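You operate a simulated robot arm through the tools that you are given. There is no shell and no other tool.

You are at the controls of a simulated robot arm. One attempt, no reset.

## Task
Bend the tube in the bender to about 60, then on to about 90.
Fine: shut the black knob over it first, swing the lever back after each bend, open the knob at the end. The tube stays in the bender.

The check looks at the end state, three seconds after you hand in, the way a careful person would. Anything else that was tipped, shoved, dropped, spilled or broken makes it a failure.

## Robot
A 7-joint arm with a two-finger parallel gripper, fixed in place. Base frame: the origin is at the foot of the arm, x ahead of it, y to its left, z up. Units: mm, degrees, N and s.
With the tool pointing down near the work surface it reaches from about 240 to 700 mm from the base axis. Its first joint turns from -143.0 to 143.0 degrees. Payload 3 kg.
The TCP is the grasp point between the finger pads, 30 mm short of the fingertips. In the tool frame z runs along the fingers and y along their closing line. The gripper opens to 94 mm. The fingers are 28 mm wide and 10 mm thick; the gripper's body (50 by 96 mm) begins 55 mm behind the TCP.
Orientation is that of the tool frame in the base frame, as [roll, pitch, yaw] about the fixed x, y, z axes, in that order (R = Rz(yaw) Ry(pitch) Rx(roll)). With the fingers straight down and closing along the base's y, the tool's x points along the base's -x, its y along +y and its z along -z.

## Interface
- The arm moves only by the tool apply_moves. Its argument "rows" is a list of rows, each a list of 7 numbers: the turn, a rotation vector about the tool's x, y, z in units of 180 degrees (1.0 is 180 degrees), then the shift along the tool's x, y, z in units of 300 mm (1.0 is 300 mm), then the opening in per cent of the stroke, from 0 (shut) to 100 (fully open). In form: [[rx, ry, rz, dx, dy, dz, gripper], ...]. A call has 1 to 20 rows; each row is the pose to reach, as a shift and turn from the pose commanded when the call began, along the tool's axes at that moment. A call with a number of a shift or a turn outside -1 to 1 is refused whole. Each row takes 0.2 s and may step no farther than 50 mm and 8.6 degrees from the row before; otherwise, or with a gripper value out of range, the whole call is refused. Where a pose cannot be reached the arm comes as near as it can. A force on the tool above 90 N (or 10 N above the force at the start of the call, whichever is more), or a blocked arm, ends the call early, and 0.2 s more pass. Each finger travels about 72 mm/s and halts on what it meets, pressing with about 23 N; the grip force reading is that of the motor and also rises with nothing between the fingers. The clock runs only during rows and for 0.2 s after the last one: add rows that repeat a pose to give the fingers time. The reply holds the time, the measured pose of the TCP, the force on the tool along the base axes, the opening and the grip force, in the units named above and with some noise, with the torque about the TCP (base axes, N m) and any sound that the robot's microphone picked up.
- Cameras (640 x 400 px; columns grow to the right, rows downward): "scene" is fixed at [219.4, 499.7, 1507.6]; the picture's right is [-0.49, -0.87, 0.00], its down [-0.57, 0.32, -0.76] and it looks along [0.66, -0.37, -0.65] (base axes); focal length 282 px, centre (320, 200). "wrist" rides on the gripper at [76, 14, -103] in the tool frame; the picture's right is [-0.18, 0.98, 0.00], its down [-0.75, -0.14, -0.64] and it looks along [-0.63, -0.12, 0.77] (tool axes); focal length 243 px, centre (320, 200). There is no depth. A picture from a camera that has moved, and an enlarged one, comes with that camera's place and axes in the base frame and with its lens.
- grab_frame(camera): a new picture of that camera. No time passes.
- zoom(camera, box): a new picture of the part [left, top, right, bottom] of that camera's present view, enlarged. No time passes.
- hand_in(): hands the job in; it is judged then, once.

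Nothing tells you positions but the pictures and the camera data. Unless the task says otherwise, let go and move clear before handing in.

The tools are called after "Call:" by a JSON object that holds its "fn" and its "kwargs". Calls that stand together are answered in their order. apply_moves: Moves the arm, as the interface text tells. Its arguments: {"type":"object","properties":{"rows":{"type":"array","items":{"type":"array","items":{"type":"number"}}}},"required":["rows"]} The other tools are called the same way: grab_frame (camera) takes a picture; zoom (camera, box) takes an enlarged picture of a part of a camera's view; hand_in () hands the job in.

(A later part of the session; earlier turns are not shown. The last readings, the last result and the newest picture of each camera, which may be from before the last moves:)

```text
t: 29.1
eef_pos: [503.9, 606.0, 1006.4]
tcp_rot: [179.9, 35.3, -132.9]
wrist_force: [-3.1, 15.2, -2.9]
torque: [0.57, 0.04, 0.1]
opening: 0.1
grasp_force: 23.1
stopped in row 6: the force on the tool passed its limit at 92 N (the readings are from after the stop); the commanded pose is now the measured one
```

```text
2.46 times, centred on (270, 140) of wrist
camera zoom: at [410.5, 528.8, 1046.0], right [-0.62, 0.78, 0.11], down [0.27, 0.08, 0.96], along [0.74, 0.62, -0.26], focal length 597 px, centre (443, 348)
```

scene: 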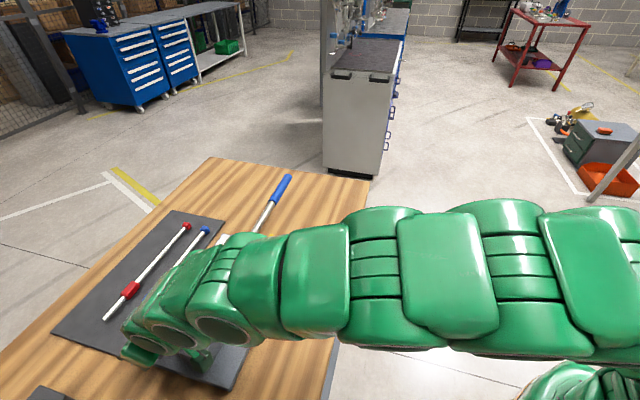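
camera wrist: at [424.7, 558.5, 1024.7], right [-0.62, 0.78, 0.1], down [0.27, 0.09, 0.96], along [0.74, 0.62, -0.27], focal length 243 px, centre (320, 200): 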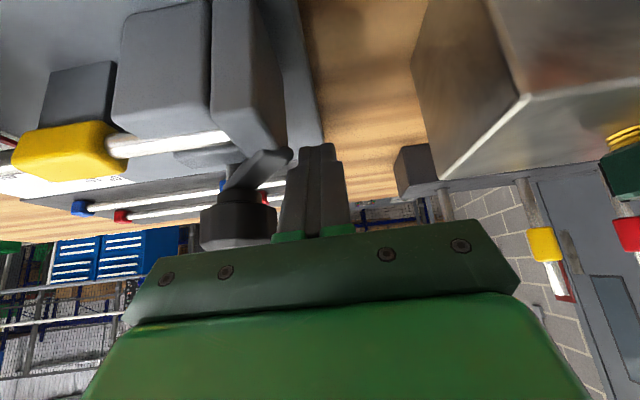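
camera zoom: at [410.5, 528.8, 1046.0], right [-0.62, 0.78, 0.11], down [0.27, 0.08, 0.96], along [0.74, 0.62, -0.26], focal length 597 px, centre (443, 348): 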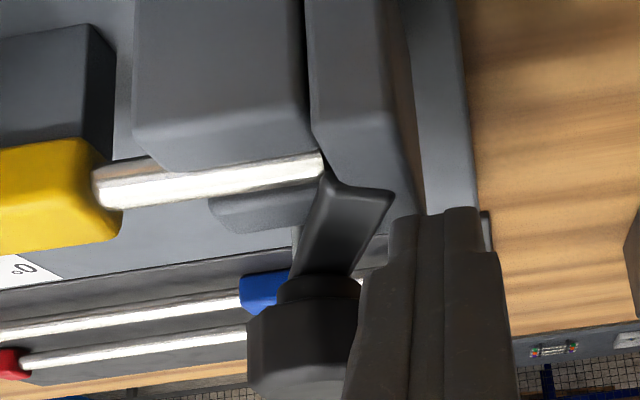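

A force spike stopped the sweep with the bar at about 198°, over the tube end. I will look closely at what is touching.

Call:
{"fn": "zoom", "kwargs": {"camera": "wrist", "box": [220, 90, 360, 200]}}

Call:
{"fn": "grab_frame", "kwargs": {"camera": "wrist"}}

```text
3.64 times, centred on (290, 145) of wrist
camera zoom: at [410.5, 528.8, 1046.0], right [-0.62, 0.78, 0.11], down [0.27, 0.08, 0.96], along [0.74, 0.62, -0.26], focal length 882 px, centre (429, 400)
```

zoom: 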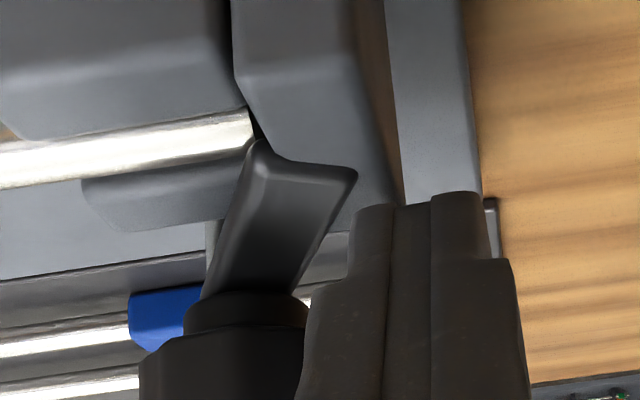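

```text
taken
camera wrist: at [410.5, 528.8, 1046.0], right [-0.62, 0.78, 0.11], down [0.27, 0.08, 0.96], along [0.74, 0.62, -0.26], focal length 243 px, centre (320, 200)
```

wrist: 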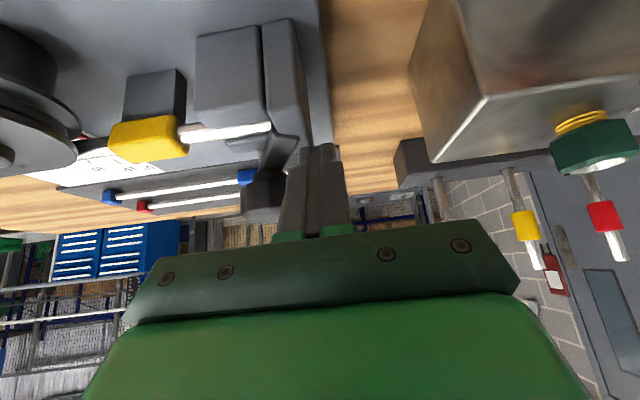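

The reaction matches the bar itself resisting, either at a stop or jammed by the fingertip. I will lift 2 mm and try again from a slightly different spot.

Call:
{"fn": "apply_moves", "kwargs": {"rows": [[0, 0, 0, -0.0078, 0.0045, -0.0027, 0], [0, 0, 0, -0.0132, -0.0122, 0.0011, 0], [0, 0, 0, -0.0082, -0.0179, -0.0024, 0], [0, 0, 0, -0.0082, -0.0179, -0.0024, 0]]}}

Call:
{"fn": "zoom", "kwargs": {"camera": "wrist", "box": [220, 90, 360, 200]}}

```text
t: 30.1
eef_pos: [510.2, 603.0, 1010.9]
tcp_rot: [180.0, 35.2, -132.8]
wrist_force: [0.1, -0.8, 0.3]
torque: [0.03, -0.01, -0.01]
opening: 0.0
grasp_force: 22.8
```

```text
3.64 times, centred on (290, 145) of wrist
camera zoom: at [415.8, 525.1, 1048.7], right [-0.62, 0.78, 0.11], down [0.27, 0.08, 0.96], along [0.74, 0.62, -0.26], focal length 882 px, centre (429, 400)
```

zoom: 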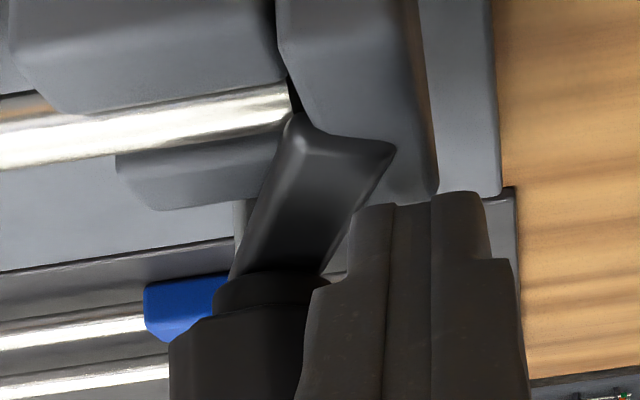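

I will back off to look at the clamp from above.

Call:
{"fn": "apply_moves", "kwargs": {"rows": [[0, 0, 0, -0.05, 0, -0.08, 0], [0, 0, 0, -0.1, 0, -0.16, 0], [0, 0, 0, -0.1, 0, -0.3, 0], [0, 0, 0, -0.05, -0.1, -0.4, 0], [0, 0, 0, 0.0, -0.24, -0.45, 0], [0, 0, 0, 0.05, -0.38, -0.5, 0], [0, 0, 0, 0.1, -0.52, -0.5, 0], [0, 0, 0, 0.1, -0.52, -0.5, 0]]}}

Call:
{"fn": "grab_frame", "kwargs": {"camera": "scene"}}

Call:
{"fn": "zoom", "kwargs": {"camera": "scene", "box": [140, 290, 240, 390]}}

Call:
{"fn": "grab_frame", "kwargs": {"camera": "wrist"}}

```text
t: 31.9
eef_pos: [549.3, 418.9, 1114.1]
tcp_rot: [180.0, 35.2, -132.8]
wrist_force: [0.1, -0.2, -0.6]
torque: [-0.02, 0.01, 0.01]
opening: 0.0
grasp_force: 22.9
```

```text
taken
```

scene: 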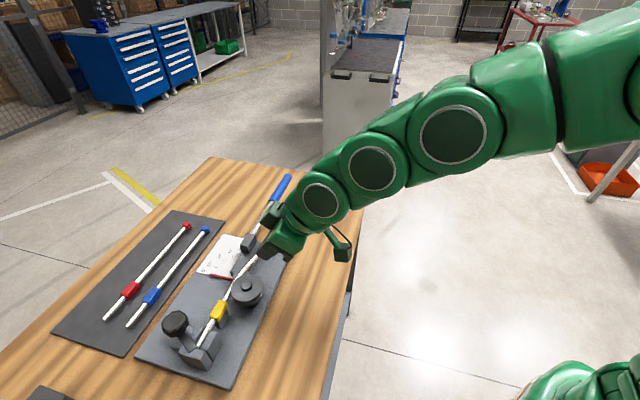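

```text
4.00 times, centred on (190, 340) of scene
camera zoom: at [219.4, 499.7, 1507.6], right [-0.49, -0.87, 0.0], down [-0.57, 0.32, -0.76], along [0.66, -0.37, -0.65], focal length 1127 px, centre (840, -360)
```

zoom: 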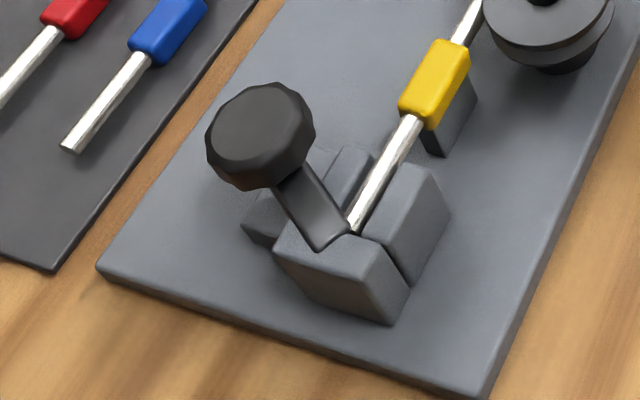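

```text
taken
camera wrist: at [455.9, 338.8, 1153.6], right [-0.62, 0.78, 0.11], down [0.27, 0.08, 0.96], along [0.74, 0.62, -0.26], focal length 243 px, centre (320, 200)
```

wrist: 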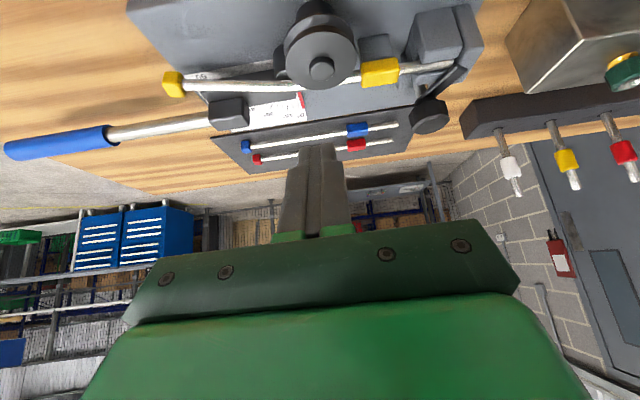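

The bar now points at about 197° and needs about 28° more to lie square across the tube. I will zoom in to see the heights of the bar tip and the tube end.

Call:
{"fn": "zoom", "kwargs": {"camera": "wrist", "box": [340, 0, 500, 140]}}

Call:
{"fn": "zoom", "kwargs": {"camera": "scene", "box": [165, 310, 235, 370]}}

```text
2.86 times, centred on (420, 70) of wrist
camera zoom: at [455.9, 338.8, 1153.6], right [-0.62, 0.78, 0.11], down [0.27, 0.08, 0.96], along [0.74, 0.62, -0.26], focal length 693 px, centre (34, 571)
```

zoom: 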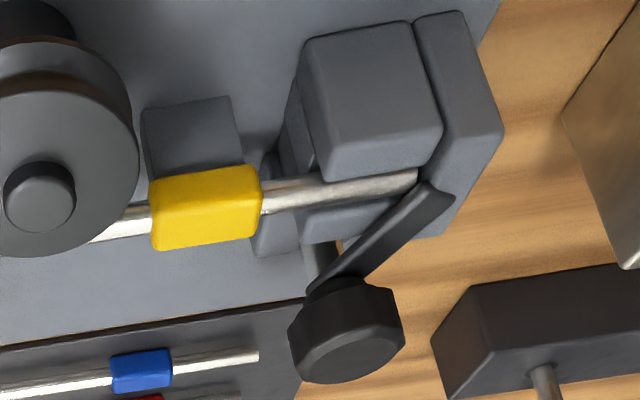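

```text
6.67 times, centred on (200, 340) of scene
camera zoom: at [219.4, 499.7, 1507.6], right [-0.49, -0.87, 0.0], down [-0.57, 0.32, -0.76], along [0.66, -0.37, -0.65], focal length 1878 px, centre (1120, -733)
```

zoom: 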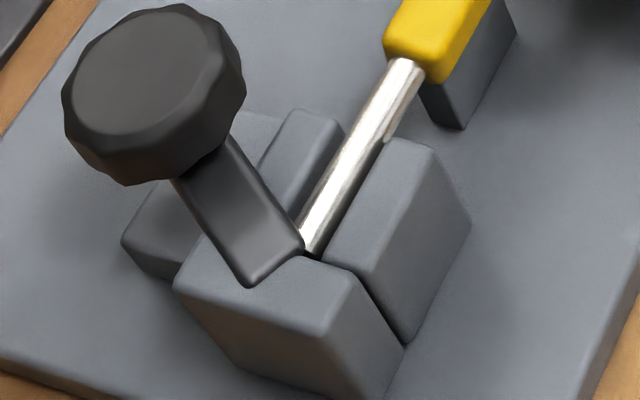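

The contact last time was very shallow. I will come back with less tilt (20°), which makes the fingertips flatter, and push the bar again near its end.

Call:
{"fn": "apply_moves", "kwargs": {"rows": [[0, 0.0139, 0, -0.0306, 0.0969, 0.03, 0], [0, 0.0278, 0, -0.0612, 0.1938, 0.08, 0], [0, 0.0417, 0, -0.0919, 0.2906, 0.16, 0], [0, 0.0556, 0, -0.1225, 0.3875, 0.25, 0], [0, 0.0694, 0, -0.1531, 0.4844, 0.34, 0], [0, 0.0833, 0, -0.1837, 0.5813, 0.4297, 0], [0, 0.0833, 0, -0.1837, 0.5813, 0.4297, 0]]}}

Call:
{"fn": "zoom", "kwargs": {"camera": "wrist", "box": [140, 0, 440, 190]}}

```text
t: 33.5
eef_pos: [501.1, 624.3, 1042.7]
tcp_rot: [-180.0, 20.2, -132.8]
wrist_force: [-0.1, 0.6, -0.3]
torque: [-0.01, 0.01, -0.01]
opening: 0.0
grasp_force: 22.7
```

```text
2.11 times, centred on (290, 95) of wrist
camera zoom: at [417.0, 556.5, 1110.4], right [-0.6, 0.79, 0.06], down [0.43, 0.26, 0.86], along [0.67, 0.55, -0.5], focal length 511 px, centre (383, 421)
```

zoom: 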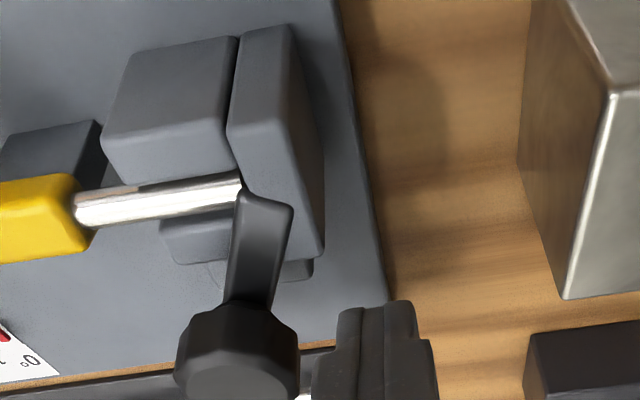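

Call:
{"fn": "apply_moves", "kwargs": {"rows": [[0, 0, 0, 0.0123, -0.0048, 0.038, 0], [0, 0, 0, 0.0247, -0.0096, 0.076, 0], [0, 0, 0, 0.037, -0.0143, 0.114, 0], [0, 0, 0, 0.037, -0.0143, 0.114, 0]]}}

Call:
{"fn": "zoom", "kwargs": {"camera": "wrist", "box": [180, 50, 400, 190]}}

```text
t: 34.5
eef_pos: [506.3, 620.8, 1004.9]
tcp_rot: [-179.9, 20.3, -132.8]
wrist_force: [0.1, -0.4, 0.1]
torque: [0.0, 0.0, -0.01]
opening: 0.0
grasp_force: 23.0
```

```text
2.86 times, centred on (290, 120) of wrist
camera zoom: at [421.4, 552.9, 1073.8], right [-0.6, 0.79, 0.06], down [0.43, 0.26, 0.86], along [0.67, 0.55, -0.5], focal length 693 px, centre (406, 429)
```

zoom: 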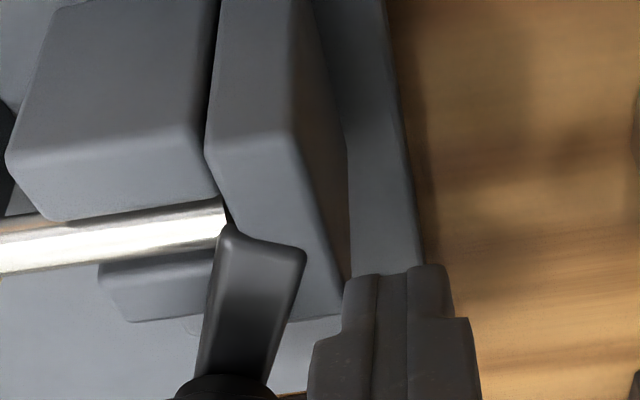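

Call:
{"fn": "apply_moves", "kwargs": {"rows": [[0, 0, 0, 0.0065, -0.0112, -0.0023, 0], [0, 0, 0, 0.013, -0.0223, -0.0047, 0], [0, 0, 0, 0.018, -0.0299, -0.0065, 0], [0, 0, 0, 0.023, -0.0375, -0.0082, 0], [0, 0, 0, 0.028, -0.045, -0.01, 0]]}}

Call:
{"fn": "zoom", "kwargs": {"camera": "wrist", "box": [180, 50, 400, 190]}}

```text
t: 35.3
eef_pos: [504.3, 616.6, 1004.8]
tcp_rot: [179.7, 20.5, -132.6]
wrist_force: [-7.3, 5.8, -0.6]
torque: [0.22, 0.25, -0.03]
opening: 0.1
grasp_force: 23.0
stopped in row 4: the force on the tool passed its limit at 98 N (the readings are from after the stop); the commanded pose is now the measured one
```

```text
2.86 times, centred on (290, 120) of wrist
camera zoom: at [420.8, 547.9, 1074.2], right [-0.61, 0.79, 0.07], down [0.43, 0.26, 0.87], along [0.67, 0.56, -0.5], focal length 693 px, centre (406, 429)
```

zoom: 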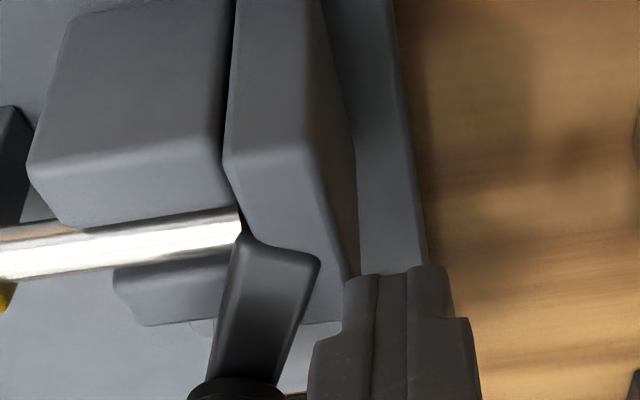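

The fingers hit the outer face of the end block, not the bar. I will raise about 4 mm so the tip clears the block but still catches the bar, and try again.

Call:
{"fn": "apply_moves", "kwargs": {"rows": [[0, 0, 0, -0.0049, 0.0094, -0.0124, 0], [0, 0, 0, -0.0067, -0.0024, -0.0118, 0], [0, 0, 0, -0.0055, -0.0177, -0.0122, 0], [0, 0, 0, 0.0017, -0.029, -0.0148, 0], [0, 0, 0, 0.0094, -0.0403, -0.0176, 0], [0, 0, 0, 0.0094, -0.0403, -0.0176, 0]]}}

Call:
{"fn": "zoom", "kwargs": {"camera": "wrist", "box": [180, 50, 400, 190]}}

```text
t: 36.7
eef_pos: [511.2, 604.5, 1010.4]
tcp_rot: [179.7, 20.6, -132.6]
wrist_force: [-0.3, -0.4, -0.7]
torque: [-0.04, 0.0, 0.01]
opening: 0.0
grasp_force: 22.8
```

```text
2.86 times, centred on (290, 120) of wrist
camera zoom: at [427.5, 535.9, 1079.3], right [-0.61, 0.79, 0.07], down [0.43, 0.25, 0.87], along [0.67, 0.56, -0.5], focal length 693 px, centre (406, 429)
```

zoom: 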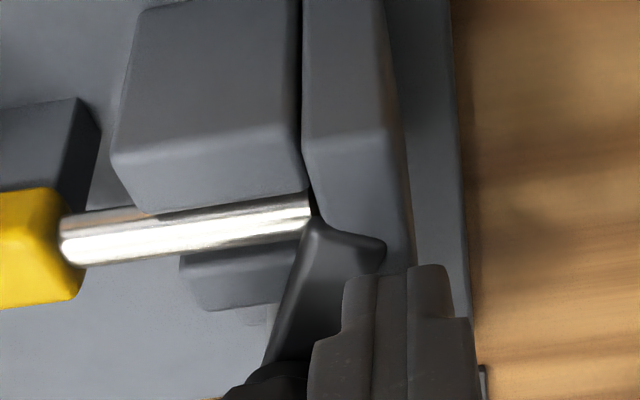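

The fingers passed just over the bar this time. The height window is narrow, so I will go back, lower about 2 mm and push again.

Call:
{"fn": "apply_moves", "kwargs": {"rows": [[0, 0, 0, -0.0192, 0.0465, 0.007, 0], [0, 0, 0, -0.0167, 0.0465, 0.0139, 0], [0, 0, 0, -0.0167, 0.0465, 0.0139, 0], [0, 0, 0, -0.0094, 0.0255, 0.0112, 0], [0, 0, 0, 0.0001, 0.007, 0.0078, 0], [0, 0, 0, 0.0071, -0.0045, 0.0052, 0], [0, 0, 0, 0.0141, -0.0161, 0.0027, 0]]}}

Call:
{"fn": "zoom", "kwargs": {"camera": "wrist", "box": [180, 50, 400, 190]}}

```text
t: 38.3
eef_pos: [513.7, 599.3, 1008.3]
tcp_rot: [179.7, 20.7, -132.6]
wrist_force: [-0.2, 2.8, 2.6]
torque: [0.13, 0.02, 0.04]
opening: 0.3
grasp_force: 23.2
```

```text
2.86 times, centred on (290, 120) of wrist
camera zoom: at [429.4, 529.6, 1076.0], right [-0.61, 0.79, 0.07], down [0.43, 0.25, 0.87], along [0.67, 0.56, -0.49], focal length 693 px, centre (406, 429)
```

zoom: 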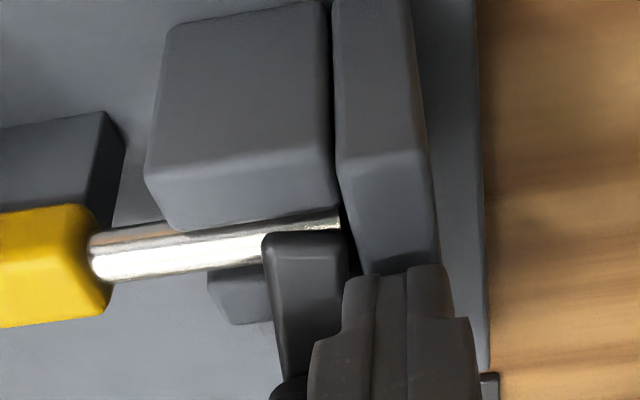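

The bar now lies over the tube. I will push it a little farther, checking for a stop.

Call:
{"fn": "apply_moves", "kwargs": {"rows": [[0, 0, 0, 0.004, -0.0085, -0.0014, 0], [0, 0, 0, 0.008, -0.017, -0.0029, 0], [0, 0, 0, 0.012, -0.0255, -0.0043, 0], [0, 0, 0, 0.0167, -0.0347, -0.006, 0], [0, 0, 0, 0.0167, -0.0347, -0.006, 0]]}}

Call:
{"fn": "zoom", "kwargs": {"camera": "wrist", "box": [180, 50, 400, 190]}}

```text
t: 39.5
eef_pos: [517.3, 589.5, 1007.9]
tcp_rot: [179.7, 20.6, -132.6]
wrist_force: [-3.1, 18.1, -1.1]
torque: [0.55, 0.08, 0.09]
opening: 0.0
grasp_force: 22.7
```

```text
2.86 times, centred on (290, 120) of wrist
camera zoom: at [432.3, 519.7, 1076.1], right [-0.61, 0.79, 0.07], down [0.43, 0.25, 0.87], along [0.67, 0.56, -0.5], focal length 693 px, centre (406, 429)
```

zoom: 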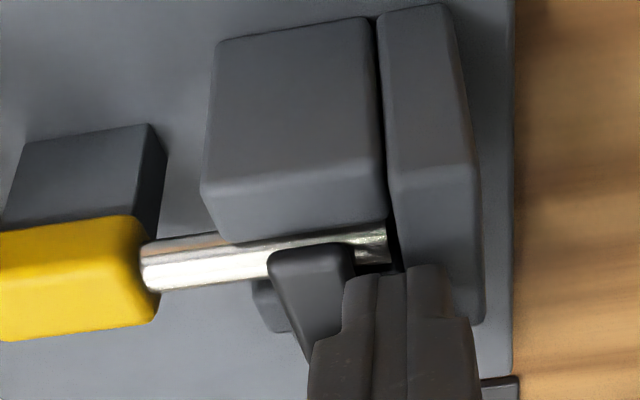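

The push force has risen to 18 N with the bar well across the tube. I will back off, rise and check from the scene camera.

Call:
{"fn": "apply_moves", "kwargs": {"rows": [[0, 0, 0, -0.0135, 0.04, 0.0055, 0], [0, 0, 0, -0.04, 0.04, -0.08, 0], [0, 0, 0, -0.07, 0.04, -0.2, 0], [0, 0, 0, -0.11, 0.04, -0.34, 0], [0, 0, 0, -0.05, -0.1, -0.4, 0], [0, 0, 0, 0.0, -0.24, -0.45, 0], [0, 0, 0, 0.05, -0.38, -0.5, 0], [0, 0, 0, 0.1, -0.5, -0.5, 0], [0, 0, 0, 0.1, -0.5, -0.5, 0]]}}

Call:
{"fn": "zoom", "kwargs": {"camera": "scene", "box": [140, 290, 240, 390]}}

Call:
{"fn": "grab_frame", "kwargs": {"camera": "wrist"}}

```text
t: 41.5
eef_pos: [573.0, 424.3, 1137.3]
tcp_rot: [179.7, 20.5, -132.6]
wrist_force: [0.1, 1.5, 0.4]
torque: [0.01, 0.02, -0.01]
opening: 0.0
grasp_force: 23.1
```

```text
4.00 times, centred on (190, 340) of scene
camera zoom: at [219.4, 499.7, 1507.6], right [-0.49, -0.87, 0.0], down [-0.57, 0.32, -0.76], along [0.66, -0.37, -0.65], focal length 1127 px, centre (840, -360)
```

zoom: 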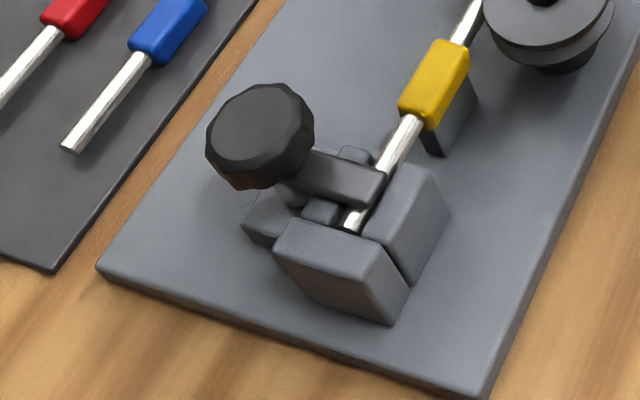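

```text
taken
camera wrist: at [488.5, 356.1, 1204.7], right [-0.61, 0.79, 0.07], down [0.43, 0.25, 0.87], along [0.67, 0.56, -0.5], focal length 243 px, centre (320, 200)
```

wrist: 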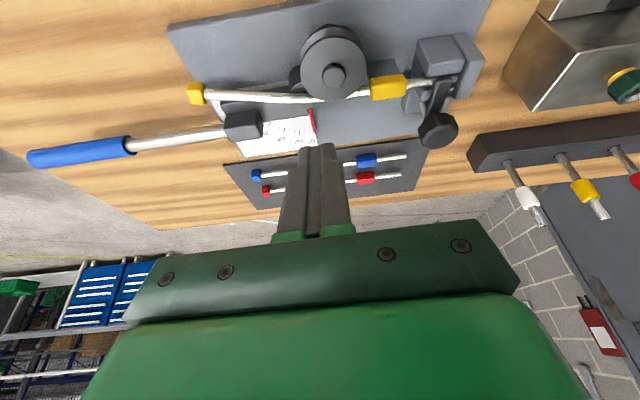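

The bar now lies square across the tube at 224.7°, so the clamp is shut. Next is the lever: its axis runs at about -45° through (714, 425) and (819, 318) at z ≈ 970. The pivot is near (588, 472). I will level the tool, turn it so the fingers close across the lever, and grip the shaft.

Call:
{"fn": "apply_moves", "kwargs": {"rows": [[0, 0.0285, 0, 0.0752, -0.0262, -0.0664, 0], [0, 0.057, 0, 0.1505, -0.0523, -0.1328, 0], [0, 0.0855, 0, 0.2257, -0.0785, -0.1993, 0], [0, 0.114, 0, 0.301, -0.1047, -0.2657, 0], [0, 0.114, 0, 0.301, -0.1047, -0.2657, 0]]}}

Call:
{"fn": "apply_moves", "kwargs": {"rows": [[0, 0, -0.044, 0, 0, 0, 0], [0, 0, -0.088, 0, 0, 0, 0], [0, 0, -0.132, 0, 0, 0, 30], [0, 0, -0.176, 0, 0, 0, 60], [0, 0, -0.22, 0, 0, 0, 70], [0, 0, -0.264, 0, 0, 0, 70], [0, 0, -0.308, 0, 0, 0, 70], [0, 0, -0.352, 0, 0, 0, 70], [0, 0, -0.396, 0, 0, 0, 70], [0, 0, -0.44, 0, 0, 0, 70], [0, 0, -0.4844, 0, 0, 0, 70], [0, 0, -0.4844, 0, 0, 0, 70]]}}

Call:
{"fn": "grab_frame", "kwargs": {"camera": "wrist"}}

Call:
{"fn": "grab_frame", "kwargs": {"camera": "scene"}}

```text
t: 42.7
eef_pos: [517.7, 323.5, 1180.2]
tcp_rot: [179.7, 0.0, -132.5]
wrist_force: [0.5, -0.1, -0.6]
torque: [0.02, 0.05, -0.01]
opening: 0.3
grasp_force: 23.2
```

```text
t: 45.3
eef_pos: [520.6, 323.5, 1179.1]
tcp_rot: [-179.9, 0.4, -45.2]
wrist_force: [0.3, -0.5, -0.5]
torque: [0.0, -0.01, 0.0]
opening: 65.7
grasp_force: 0.1
```

```text
taken
camera wrist: at [562.8, 258.7, 1280.6], right [-0.83, -0.56, 0.0], down [-0.43, 0.63, 0.65], along [-0.36, 0.53, -0.76], focal length 243 px, centre (320, 200)
```

wrist: 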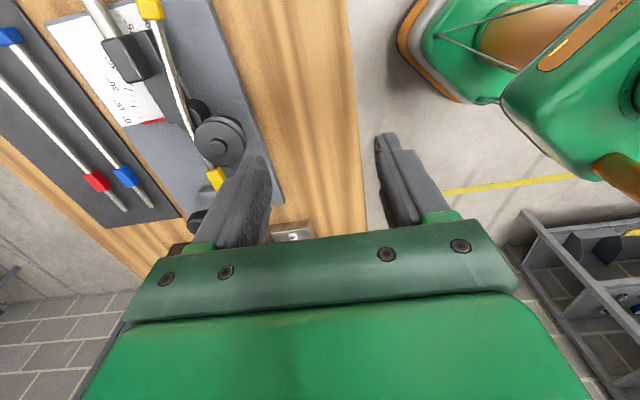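

```text
taken
```

scene: 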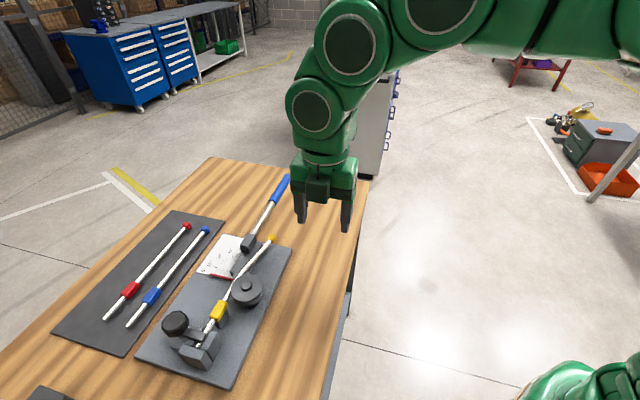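

The turn worked. Now I tilt the tool outward about its x-axis and move toward a pre-grasp pose inside and above the lever shaft.

Call:
{"fn": "apply_moves", "kwargs": {"rows": [[0.0317, 0, 0, 0.0745, -0.075, 0.05, 50], [0.0635, 0, 0, 0.149, -0.15, 0.1, 50], [0.0952, 0, 0, 0.2234, -0.225, 0.16, 50], [0.127, 0, 0, 0.2979, -0.3, 0.22, 50], [0.1587, 0, 0, 0.3724, -0.375, 0.28, 50], [0.1905, 0, 0, 0.4468, -0.45, 0.34, 50], [0.2222, 0, 0, 0.5213, -0.525, 0.4, 50], [0.2222, 0, 0, 0.5213, -0.525, 0.4, 50]]}}

Call:
{"fn": "grab_frame", "kwargs": {"camera": "wrist"}}

Call:
{"fn": "grab_frame", "kwargs": {"camera": "scene"}}

```text
t: 47.1
eef_pos: [743.3, 322.3, 1057.7]
tcp_rot: [-140.0, 0.3, -45.2]
wrist_force: [-0.5, -0.6, -0.4]
torque: [-0.01, 0.01, 0.02]
opening: 46.8
grasp_force: 0.1
```

```text
taken
camera wrist: at [742.4, 214.3, 1125.7], right [-0.67, -0.4, -0.63], down [-0.75, 0.32, 0.59], along [-0.03, 0.86, -0.51], focal length 243 px, centre (320, 200)
```

wrist: 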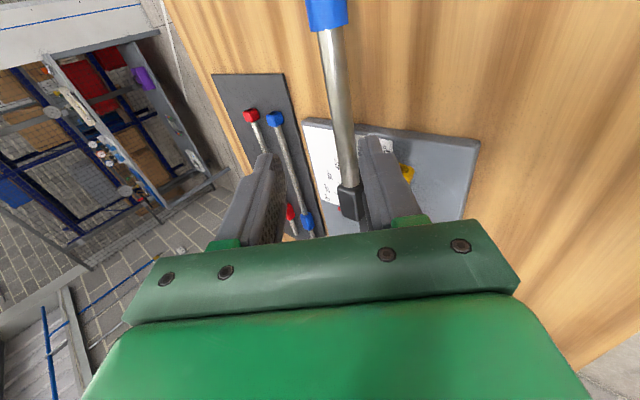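

```text
taken
```

scene: 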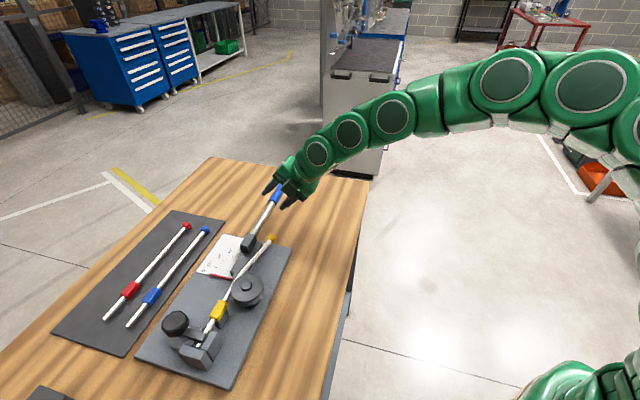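

The gripper is lined up with the shaft. I will move in along the approach direction and check alignment before the final approach.

Call:
{"fn": "apply_moves", "kwargs": {"rows": [[0, 0, 0, -0.0006, 0.0283, 0.0677, 50], [0, 0, 0, -0.0013, 0.0567, 0.1353, 50], [0, 0, 0, -0.0013, 0.0567, 0.1353, 50]]}}

Call:
{"fn": "grab_frame", "kwargs": {"camera": "wrist"}}

Call:
{"fn": "zoom", "kwargs": {"camera": "scene", "box": [220, 150, 340, 260]}}

```text
t: 47.9
eef_pos: [752.1, 330.2, 1015.7]
tcp_rot: [-139.9, 0.3, -45.3]
wrist_force: [0.1, 0.2, -0.1]
torque: [-0.03, -0.01, -0.02]
opening: 47.0
grasp_force: 0.1
```

```text
taken
camera wrist: at [750.7, 223.8, 1084.1], right [-0.67, -0.4, -0.63], down [-0.74, 0.32, 0.59], along [-0.03, 0.86, -0.51], focal length 243 px, centre (320, 200)
```

wrist: 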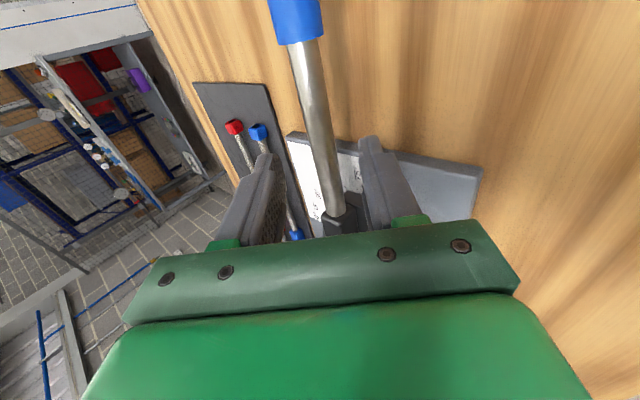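

```text
3.64 times, centred on (280, 205) of scene
camera zoom: at [219.4, 499.7, 1507.6], right [-0.49, -0.87, 0.0], down [-0.57, 0.32, -0.76], along [0.66, -0.37, -0.65], focal length 1025 px, centre (466, 182)
```

zoom: 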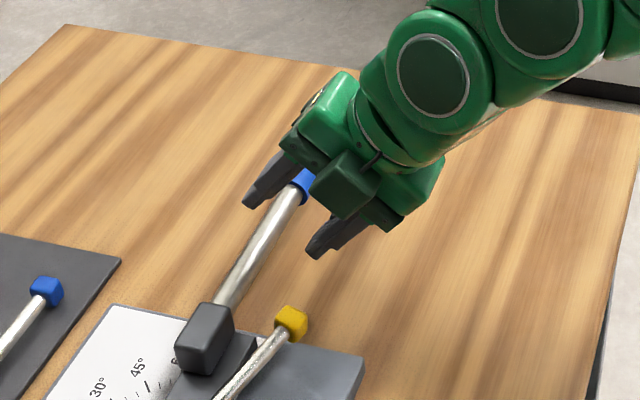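

The shaft lies between the fingers. I will go in 60 mm along the fingers, then close.

Call:
{"fn": "apply_moves", "kwargs": {"rows": [[0, 0, 0, 0, 0, 0.0667, 50], [0, 0, 0, 0, 0, 0.1333, 50], [0, 0, 0, 0, 0, 0.2, 50], [0, 0, 0, 0, 0, 0.2, 50]]}}

Call:
{"fn": "grab_frame", "kwargs": {"camera": "wrist"}}

Call:
{"fn": "zoom", "kwargs": {"camera": "scene", "box": [220, 150, 340, 260]}}

```text
t: 48.9
eef_pos: [778.6, 359.5, 969.4]
tcp_rot: [-139.9, 0.2, -45.3]
wrist_force: [-0.1, -0.5, 0.2]
torque: [-0.05, -0.01, 0.0]
opening: 47.0
grasp_force: 0.0
```

```text
taken
camera wrist: at [777.0, 251.6, 1037.8], right [-0.67, -0.4, -0.63], down [-0.74, 0.32, 0.59], along [-0.03, 0.86, -0.51], focal length 243 px, centre (320, 200)
```

wrist: 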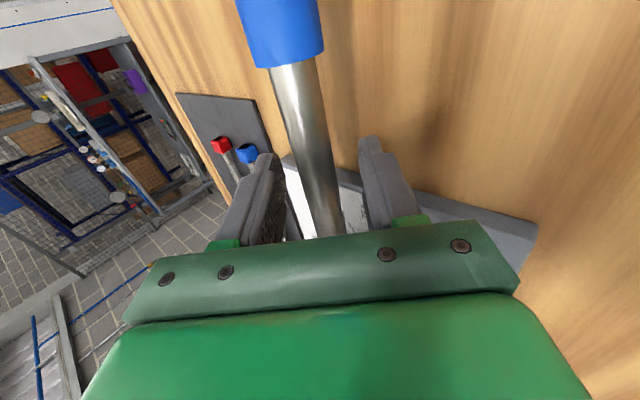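

```text
3.64 times, centred on (280, 205) of scene
camera zoom: at [219.4, 499.7, 1507.6], right [-0.49, -0.87, 0.0], down [-0.57, 0.32, -0.76], along [0.66, -0.37, -0.65], focal length 1025 px, centre (466, 182)
```

zoom: 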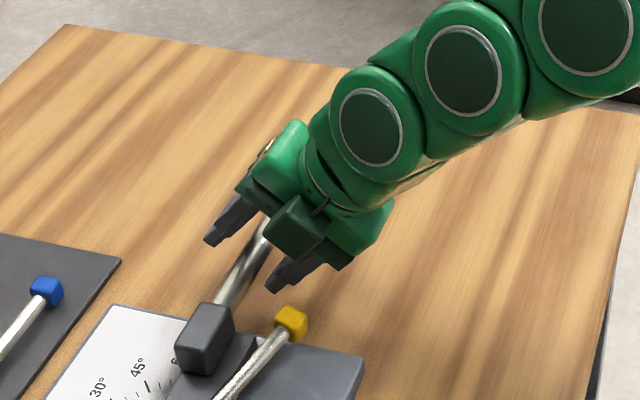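

Call:
{"fn": "apply_moves", "kwargs": {"rows": [[0, 0, 0, 0, 0, 0, 25], [0, 0, 0, 0, 0, 0, 10], [0, 0, 0, 0, 0, 0, 10], [0, 0, 0, 0, 0, 0, 10]]}}

```text
t: 49.9
eef_pos: [778.3, 358.7, 970.6]
tcp_rot: [-139.9, 0.3, -45.3]
wrist_force: [-1.4, -2.6, -2.3]
torque: [-0.31, -0.34, 0.46]
opening: 23.2
grasp_force: 45.4
```

The shaft is gripped, about 23 mm across. I will now swing the lever clockwise about the pivot in 3° steps and check the load after the first 12°.

Call:
{"fn": "apply_moves", "kwargs": {"rows": [[0, 0.0107, 0.0128, 0.0087, 0.0289, -0.0242, 10], [0, 0.0214, 0.0255, 0.0155, 0.0581, -0.0487, 10], [0, 0.0321, 0.0383, 0.0202, 0.0875, -0.0734, 10], [0, 0.0429, 0.0511, 0.023, 0.1169, -0.0981, 10], [0, 0.0429, 0.0511, 0.023, 0.1169, -0.0981, 10]]}}

Call:
{"fn": "grab_frame", "kwargs": {"camera": "wrist"}}

Call:
{"fn": "zoom", "kwargs": {"camera": "scene", "box": [180, 180, 340, 320]}}

```text
t: 51.1
eef_pos: [751.5, 322.2, 974.4]
tcp_rot: [-139.5, 0.2, -57.4]
wrist_force: [-11.2, 21.1, 33.4]
torque: [-0.58, -0.66, -0.38]
opening: 18.8
grasp_force: 44.9
```

```text
taken
camera wrist: at [726.7, 217.7, 1042.4], right [-0.73, -0.25, -0.64], down [-0.67, 0.47, 0.58], along [0.15, 0.85, -0.5], focal length 243 px, centre (320, 200)
```

wrist: 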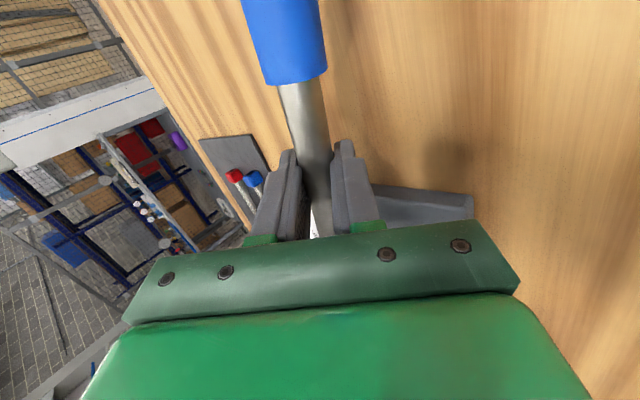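

```text
2.86 times, centred on (260, 250) of scene
camera zoom: at [219.4, 499.7, 1507.6], right [-0.49, -0.87, 0.0], down [-0.57, 0.32, -0.76], along [0.66, -0.37, -0.65], focal length 805 px, centre (491, 57)
```

zoom: 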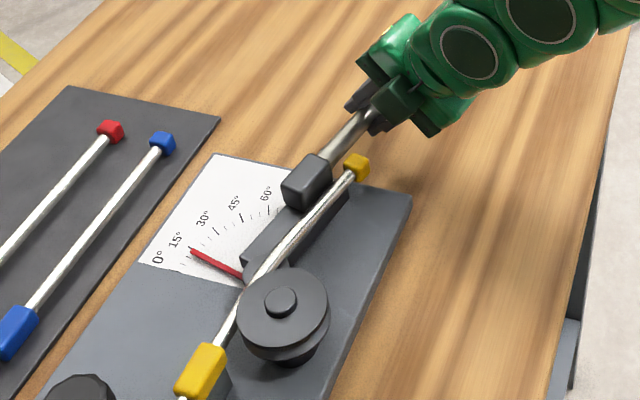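

The lever moves and the red pointer follows it, now at about 11°. The load is mostly friction and height offset, so I will raise 4 mm and continue to about 36°.

Call:
{"fn": "apply_moves", "kwargs": {"rows": [[0, 0.0143, 0.017, 0.0113, 0.0304, -0.0429, 10], [0, 0.0286, 0.034, 0.0188, 0.0692, -0.0755, 10], [0, 0.0428, 0.0511, 0.023, 0.1086, -0.1085, 10], [0, 0.0571, 0.0681, 0.0234, 0.1483, -0.1418, 10], [0, 0.0714, 0.0851, 0.0201, 0.1876, -0.1748, 10], [0, 0.0857, 0.1021, 0.0136, 0.2266, -0.2075, 10], [0, 0.0857, 0.1021, 0.0136, 0.2266, -0.2075, 10]]}}

Call:
{"fn": "grab_frame", "kwargs": {"camera": "wrist"}}

Call:
{"fn": "zoom", "kwargs": {"camera": "scene", "box": [180, 180, 340, 320]}}

```text
t: 52.7
eef_pos: [676.7, 270.0, 976.5]
tcp_rot: [-140.1, 0.2, -81.3]
wrist_force: [8.7, 33.0, 8.3]
torque: [0.8, -0.08, -0.98]
opening: 19.1
grasp_force: 44.6
```

```text
taken
camera wrist: at [611.2, 183.7, 1043.5], right [-0.77, 0.07, -0.63], down [-0.41, 0.7, 0.59], along [0.48, 0.71, -0.51], focal length 243 px, centre (320, 200)
```

wrist: 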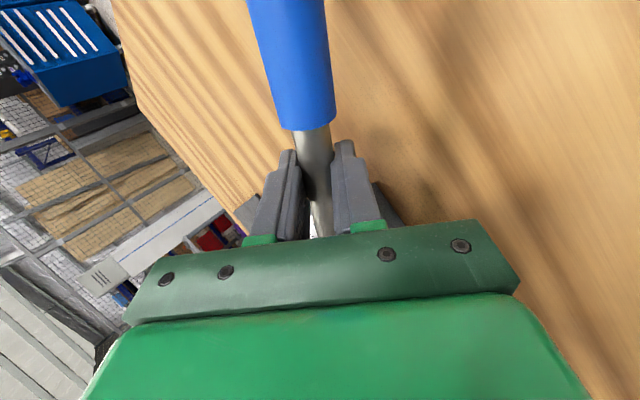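

```text
2.86 times, centred on (260, 250) of scene
camera zoom: at [219.4, 499.7, 1507.6], right [-0.49, -0.87, 0.0], down [-0.57, 0.32, -0.76], along [0.66, -0.37, -0.65], focal length 805 px, centre (491, 57)
```

zoom: 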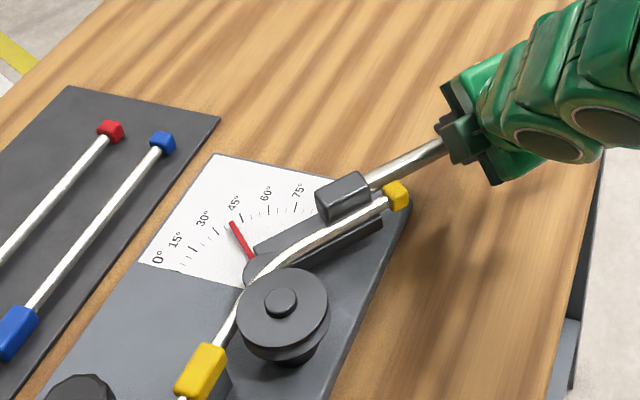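

The pointer reads about 38–40°. The slip along the shaft shows that the lever really pivots at the small wheel near (645, 470), not at the die. I will correct the arc to that centre and continue to about 56°.

Call:
{"fn": "apply_moves", "kwargs": {"rows": [[0, 0.0179, 0.0213, -0.0061, 0.03, -0.0295, 10], [0, 0.0357, 0.0426, -0.0105, 0.0658, -0.0596, 10], [0, 0.0536, 0.0638, -0.0187, 0.1013, -0.0893, 10], [0, 0.0714, 0.0851, -0.0297, 0.1365, -0.1189, 10], [0, 0.0714, 0.0851, -0.0297, 0.1365, -0.1189, 10]]}}

Call:
{"fn": "zoom", "kwargs": {"camera": "scene", "box": [180, 200, 300, 320]}}

Call:
{"fn": "grab_frame", "kwargs": {"camera": "wrist"}}

```text
t: 53.9
eef_pos: [620.5, 268.8, 974.7]
tcp_rot: [-140.3, 0.2, -101.6]
wrist_force: [4.7, -34.6, 18.7]
torque: [-1.2, 0.02, 0.63]
opening: 19.3
grasp_force: 45.2
```

```text
3.33 times, centred on (240, 260) of scene
camera zoom: at [219.4, 499.7, 1507.6], right [-0.49, -0.87, 0.0], down [-0.57, 0.32, -0.76], along [0.66, -0.37, -0.65], focal length 939 px, centre (587, 0)
```

zoom: 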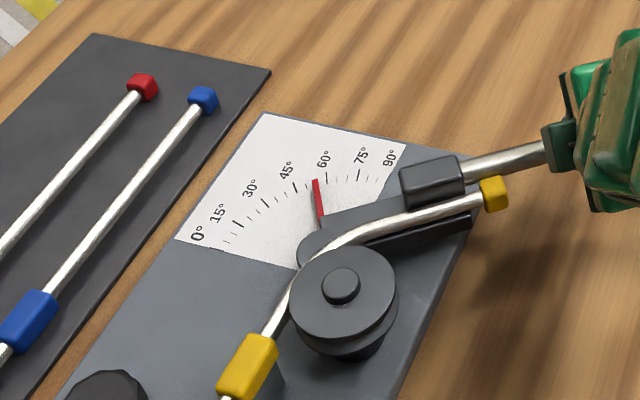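

```text
taken
camera wrist: at [529.1, 210.4, 1043.6], right [-0.7, 0.33, -0.63], down [-0.15, 0.8, 0.59], along [0.7, 0.5, -0.51], focal length 243 px, centre (320, 200)
```

wrist: 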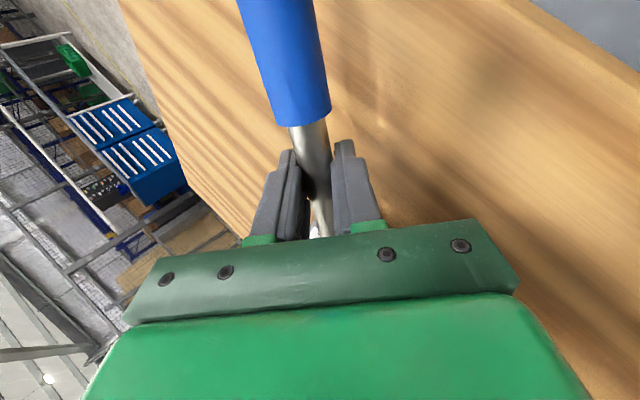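

Call:
{"fn": "zoom", "kwargs": {"camera": "scene", "box": [212, 230, 264, 280]}}

```text
8.00 times, centred on (238, 255) of scene
camera zoom: at [219.4, 499.7, 1507.6], right [-0.49, -0.87, 0.0], down [-0.57, 0.32, -0.76], along [0.66, -0.37, -0.65], focal length 2254 px, centre (976, -240)
```

zoom: 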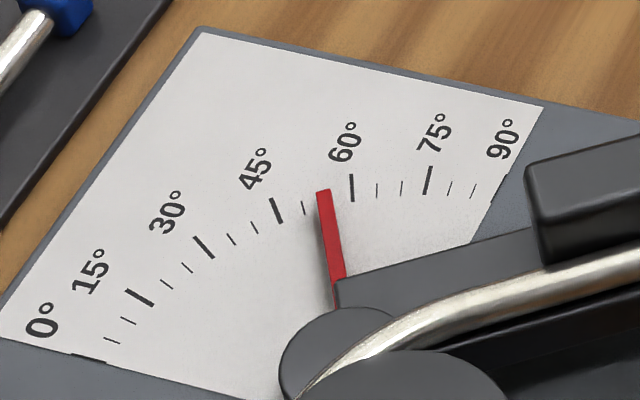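

The pointer now reads about 55°. I will bring it on to about 61° and then look.

Call:
{"fn": "apply_moves", "kwargs": {"rows": [[0, 0.0098, 0.0117, 0.0048, 0.0271, -0.0228, 10], [0, 0.0196, 0.0234, 0.0097, 0.0542, -0.0455, 10], [0, 0.0196, 0.0234, 0.0097, 0.0542, -0.0455, 10]]}}

Call:
{"fn": "zoom", "kwargs": {"camera": "scene", "box": [212, 230, 264, 280]}}

Call:
{"fn": "zoom", "kwargs": {"camera": "scene", "box": [180, 200, 300, 320]}}

```text
t: 54.7
eef_pos: [598.3, 273.3, 974.8]
tcp_rot: [-140.1, 0.2, -106.7]
wrist_force: [2.6, 0.5, -3.0]
torque: [-0.46, 0.1, 1.21]
opening: 18.5
grasp_force: 44.6
```

```text
8.00 times, centred on (238, 255) of scene
camera zoom: at [219.4, 499.7, 1507.6], right [-0.49, -0.87, 0.0], down [-0.57, 0.32, -0.76], along [0.66, -0.37, -0.65], focal length 2254 px, centre (976, -240)
```

zoom: 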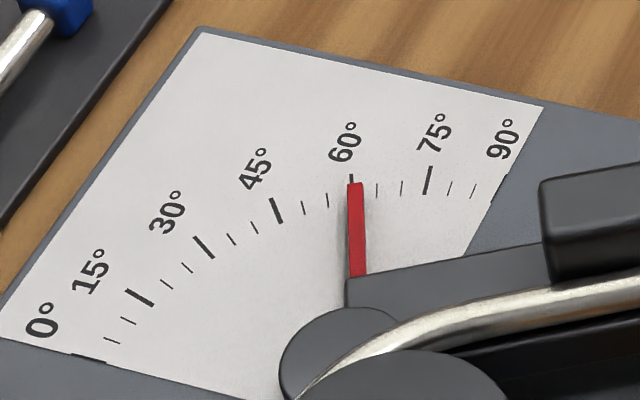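

```text
3.33 times, centred on (240, 260) of scene
camera zoom: at [219.4, 499.7, 1507.6], right [-0.49, -0.87, 0.0], down [-0.57, 0.32, -0.76], along [0.66, -0.37, -0.65], focal length 939 px, centre (587, 0)
```

zoom: 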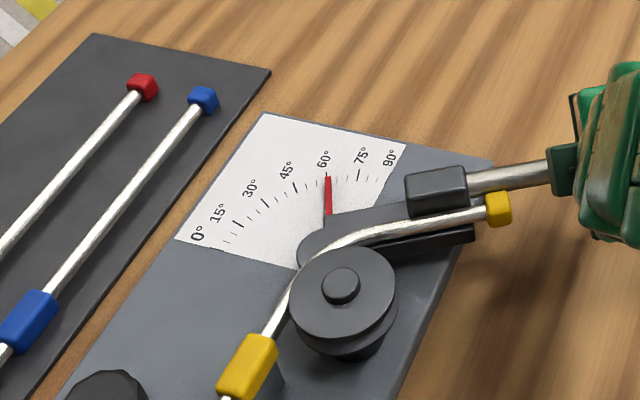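

The pointer is at 60°. Now I swing the lever back to zero to see how the tube springs back.

Call:
{"fn": "apply_moves", "kwargs": {"rows": [[0, -0.0179, -0.0213, -0.0163, -0.0442, 0.0371, 10], [0, -0.0357, -0.0426, -0.0278, -0.0883, 0.0741, 10], [0, -0.0536, -0.0638, -0.0441, -0.1314, 0.1103, 10], [0, -0.0714, -0.0851, -0.0656, -0.1734, 0.1455, 10], [0, -0.0893, -0.1064, -0.0916, -0.2138, 0.1794, 10], [0, -0.1072, -0.1277, -0.1221, -0.2523, 0.2118, 10], [0, -0.125, -0.149, -0.1569, -0.2886, 0.2422, 10], [0, -0.1429, -0.1702, -0.1956, -0.3223, 0.2705, 10], [0, -0.1607, -0.1915, -0.2381, -0.3533, 0.2965, 10], [0, -0.1786, -0.2128, -0.2841, -0.3816, 0.3202, 10], [0, -0.1786, -0.2128, -0.2841, -0.3816, 0.3202, 10]]}}

Call:
{"fn": "zoom", "kwargs": {"camera": "scene", "box": [180, 180, 320, 320]}}

Call:
{"fn": "grab_frame", "kwargs": {"camera": "wrist"}}

```text
t: 57.1
eef_pos: [765.5, 308.0, 975.4]
tcp_rot: [-140.1, 0.3, -56.8]
wrist_force: [-23.8, 18.0, -14.3]
torque: [-0.24, 0.11, 1.48]
opening: 19.0
grasp_force: 44.7
```

```text
2.86 times, centred on (250, 250) of scene
camera zoom: at [219.4, 499.7, 1507.6], right [-0.49, -0.87, 0.0], down [-0.57, 0.32, -0.76], along [0.66, -0.37, -0.65], focal length 805 px, centre (520, 57)
```

zoom: 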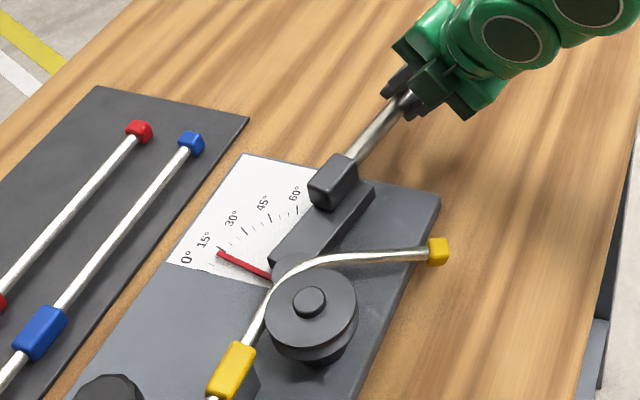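

```text
taken
camera wrist: at [743.5, 203.8, 1043.4], right [-0.73, -0.26, -0.63], down [-0.67, 0.46, 0.59], along [0.14, 0.85, -0.51], focal length 243 px, centre (320, 200)
```

wrist: 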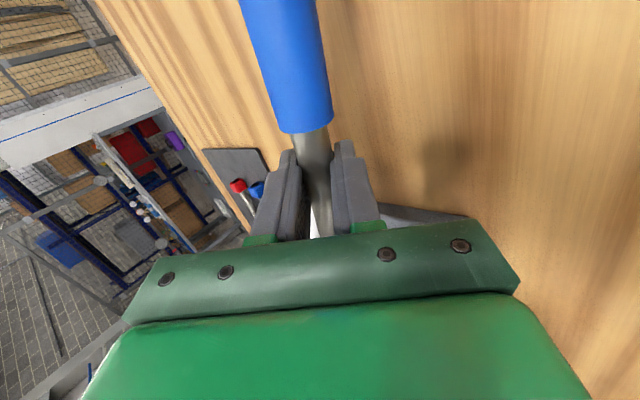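

The tube holds its bend. The lever has about 10° left to the zero mark, so I will finish the return.

Call:
{"fn": "apply_moves", "kwargs": {"rows": [[0, -0.0089, -0.0106, -0.0032, -0.0224, 0.0188, 10], [0, -0.0179, -0.0213, -0.0064, -0.0447, 0.0375, 10], [0, -0.0268, -0.0319, -0.0121, -0.0666, 0.056, 10], [0, -0.0357, -0.0426, -0.0179, -0.0886, 0.0744, 10], [0, -0.0357, -0.0426, -0.0179, -0.0886, 0.0744, 10]]}}

Call:
{"fn": "zoom", "kwargs": {"camera": "scene", "box": [180, 200, 300, 320]}}

Call:
{"fn": "zoom", "kwargs": {"camera": "scene", "box": [200, 230, 260, 290]}}

Call:
{"fn": "zoom", "kwargs": {"camera": "scene", "box": [170, 220, 300, 360]}}

```text
t: 58.3
eef_pos: [793.0, 334.1, 975.9]
tcp_rot: [-139.8, 0.2, -46.8]
wrist_force: [-15.6, 6.7, -3.2]
torque: [-0.55, -0.42, 1.16]
opening: 18.8
grasp_force: 45.3
```

```text
3.33 times, centred on (240, 260) of scene
camera zoom: at [219.4, 499.7, 1507.6], right [-0.49, -0.87, 0.0], down [-0.57, 0.32, -0.76], along [0.66, -0.37, -0.65], focal length 939 px, centre (587, 0)
```

zoom: 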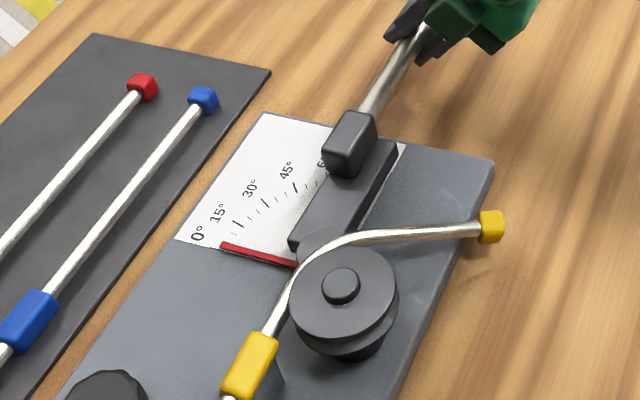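

```text
6.67 times, centred on (230, 260) of scene
camera zoom: at [219.4, 499.7, 1507.6], right [-0.49, -0.87, 0.0], down [-0.57, 0.32, -0.76], along [0.66, -0.37, -0.65], focal length 1878 px, centre (920, -200)
```

zoom: 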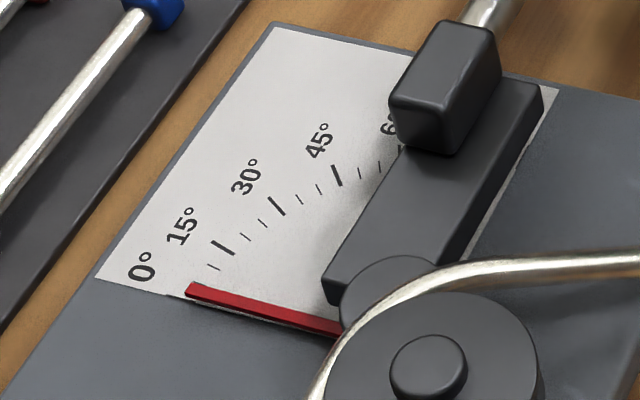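

```text
2.86 times, centred on (235, 290) of scene
camera zoom: at [219.4, 499.7, 1507.6], right [-0.49, -0.87, 0.0], down [-0.57, 0.32, -0.76], along [0.66, -0.37, -0.65], focal length 805 px, centre (563, -57)
```

zoom: 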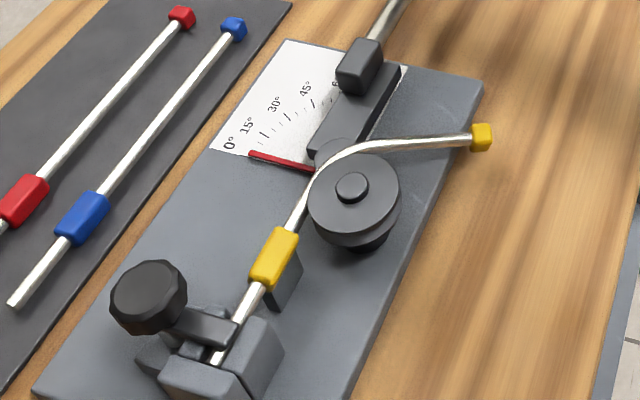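

The lever is back near 0–3° and the tube keeps a bend. I will zoom in to measure the tube's angle carefully.

Call:
{"fn": "zoom", "kwargs": {"camera": "scene", "box": [230, 250, 290, 300]}}

Call:
{"fn": "zoom", "kwargs": {"camera": "scene", "box": [190, 270, 260, 350]}}

```text
8.00 times, centred on (260, 275) of scene
camera zoom: at [219.4, 499.7, 1507.6], right [-0.49, -0.87, 0.0], down [-0.57, 0.32, -0.76], along [0.66, -0.37, -0.65], focal length 2254 px, centre (800, -400)
```

zoom: 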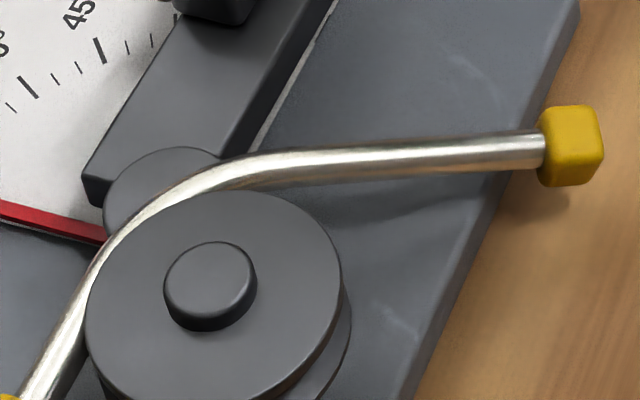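

```text
5.00 times, centred on (225, 310) of scene
camera zoom: at [219.4, 499.7, 1507.6], right [-0.49, -0.87, 0.0], down [-0.57, 0.32, -0.76], along [0.66, -0.37, -0.65], focal length 1409 px, centre (795, -350)
```

zoom: 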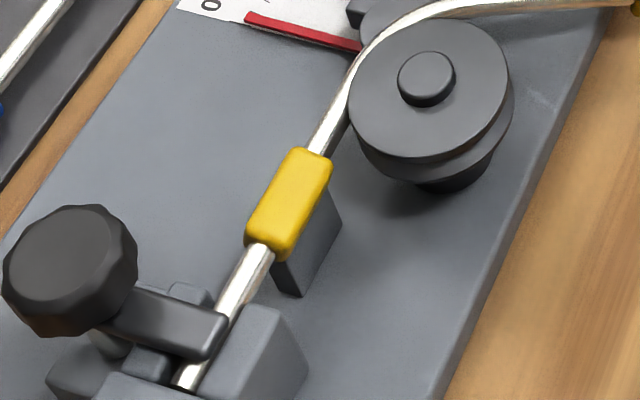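

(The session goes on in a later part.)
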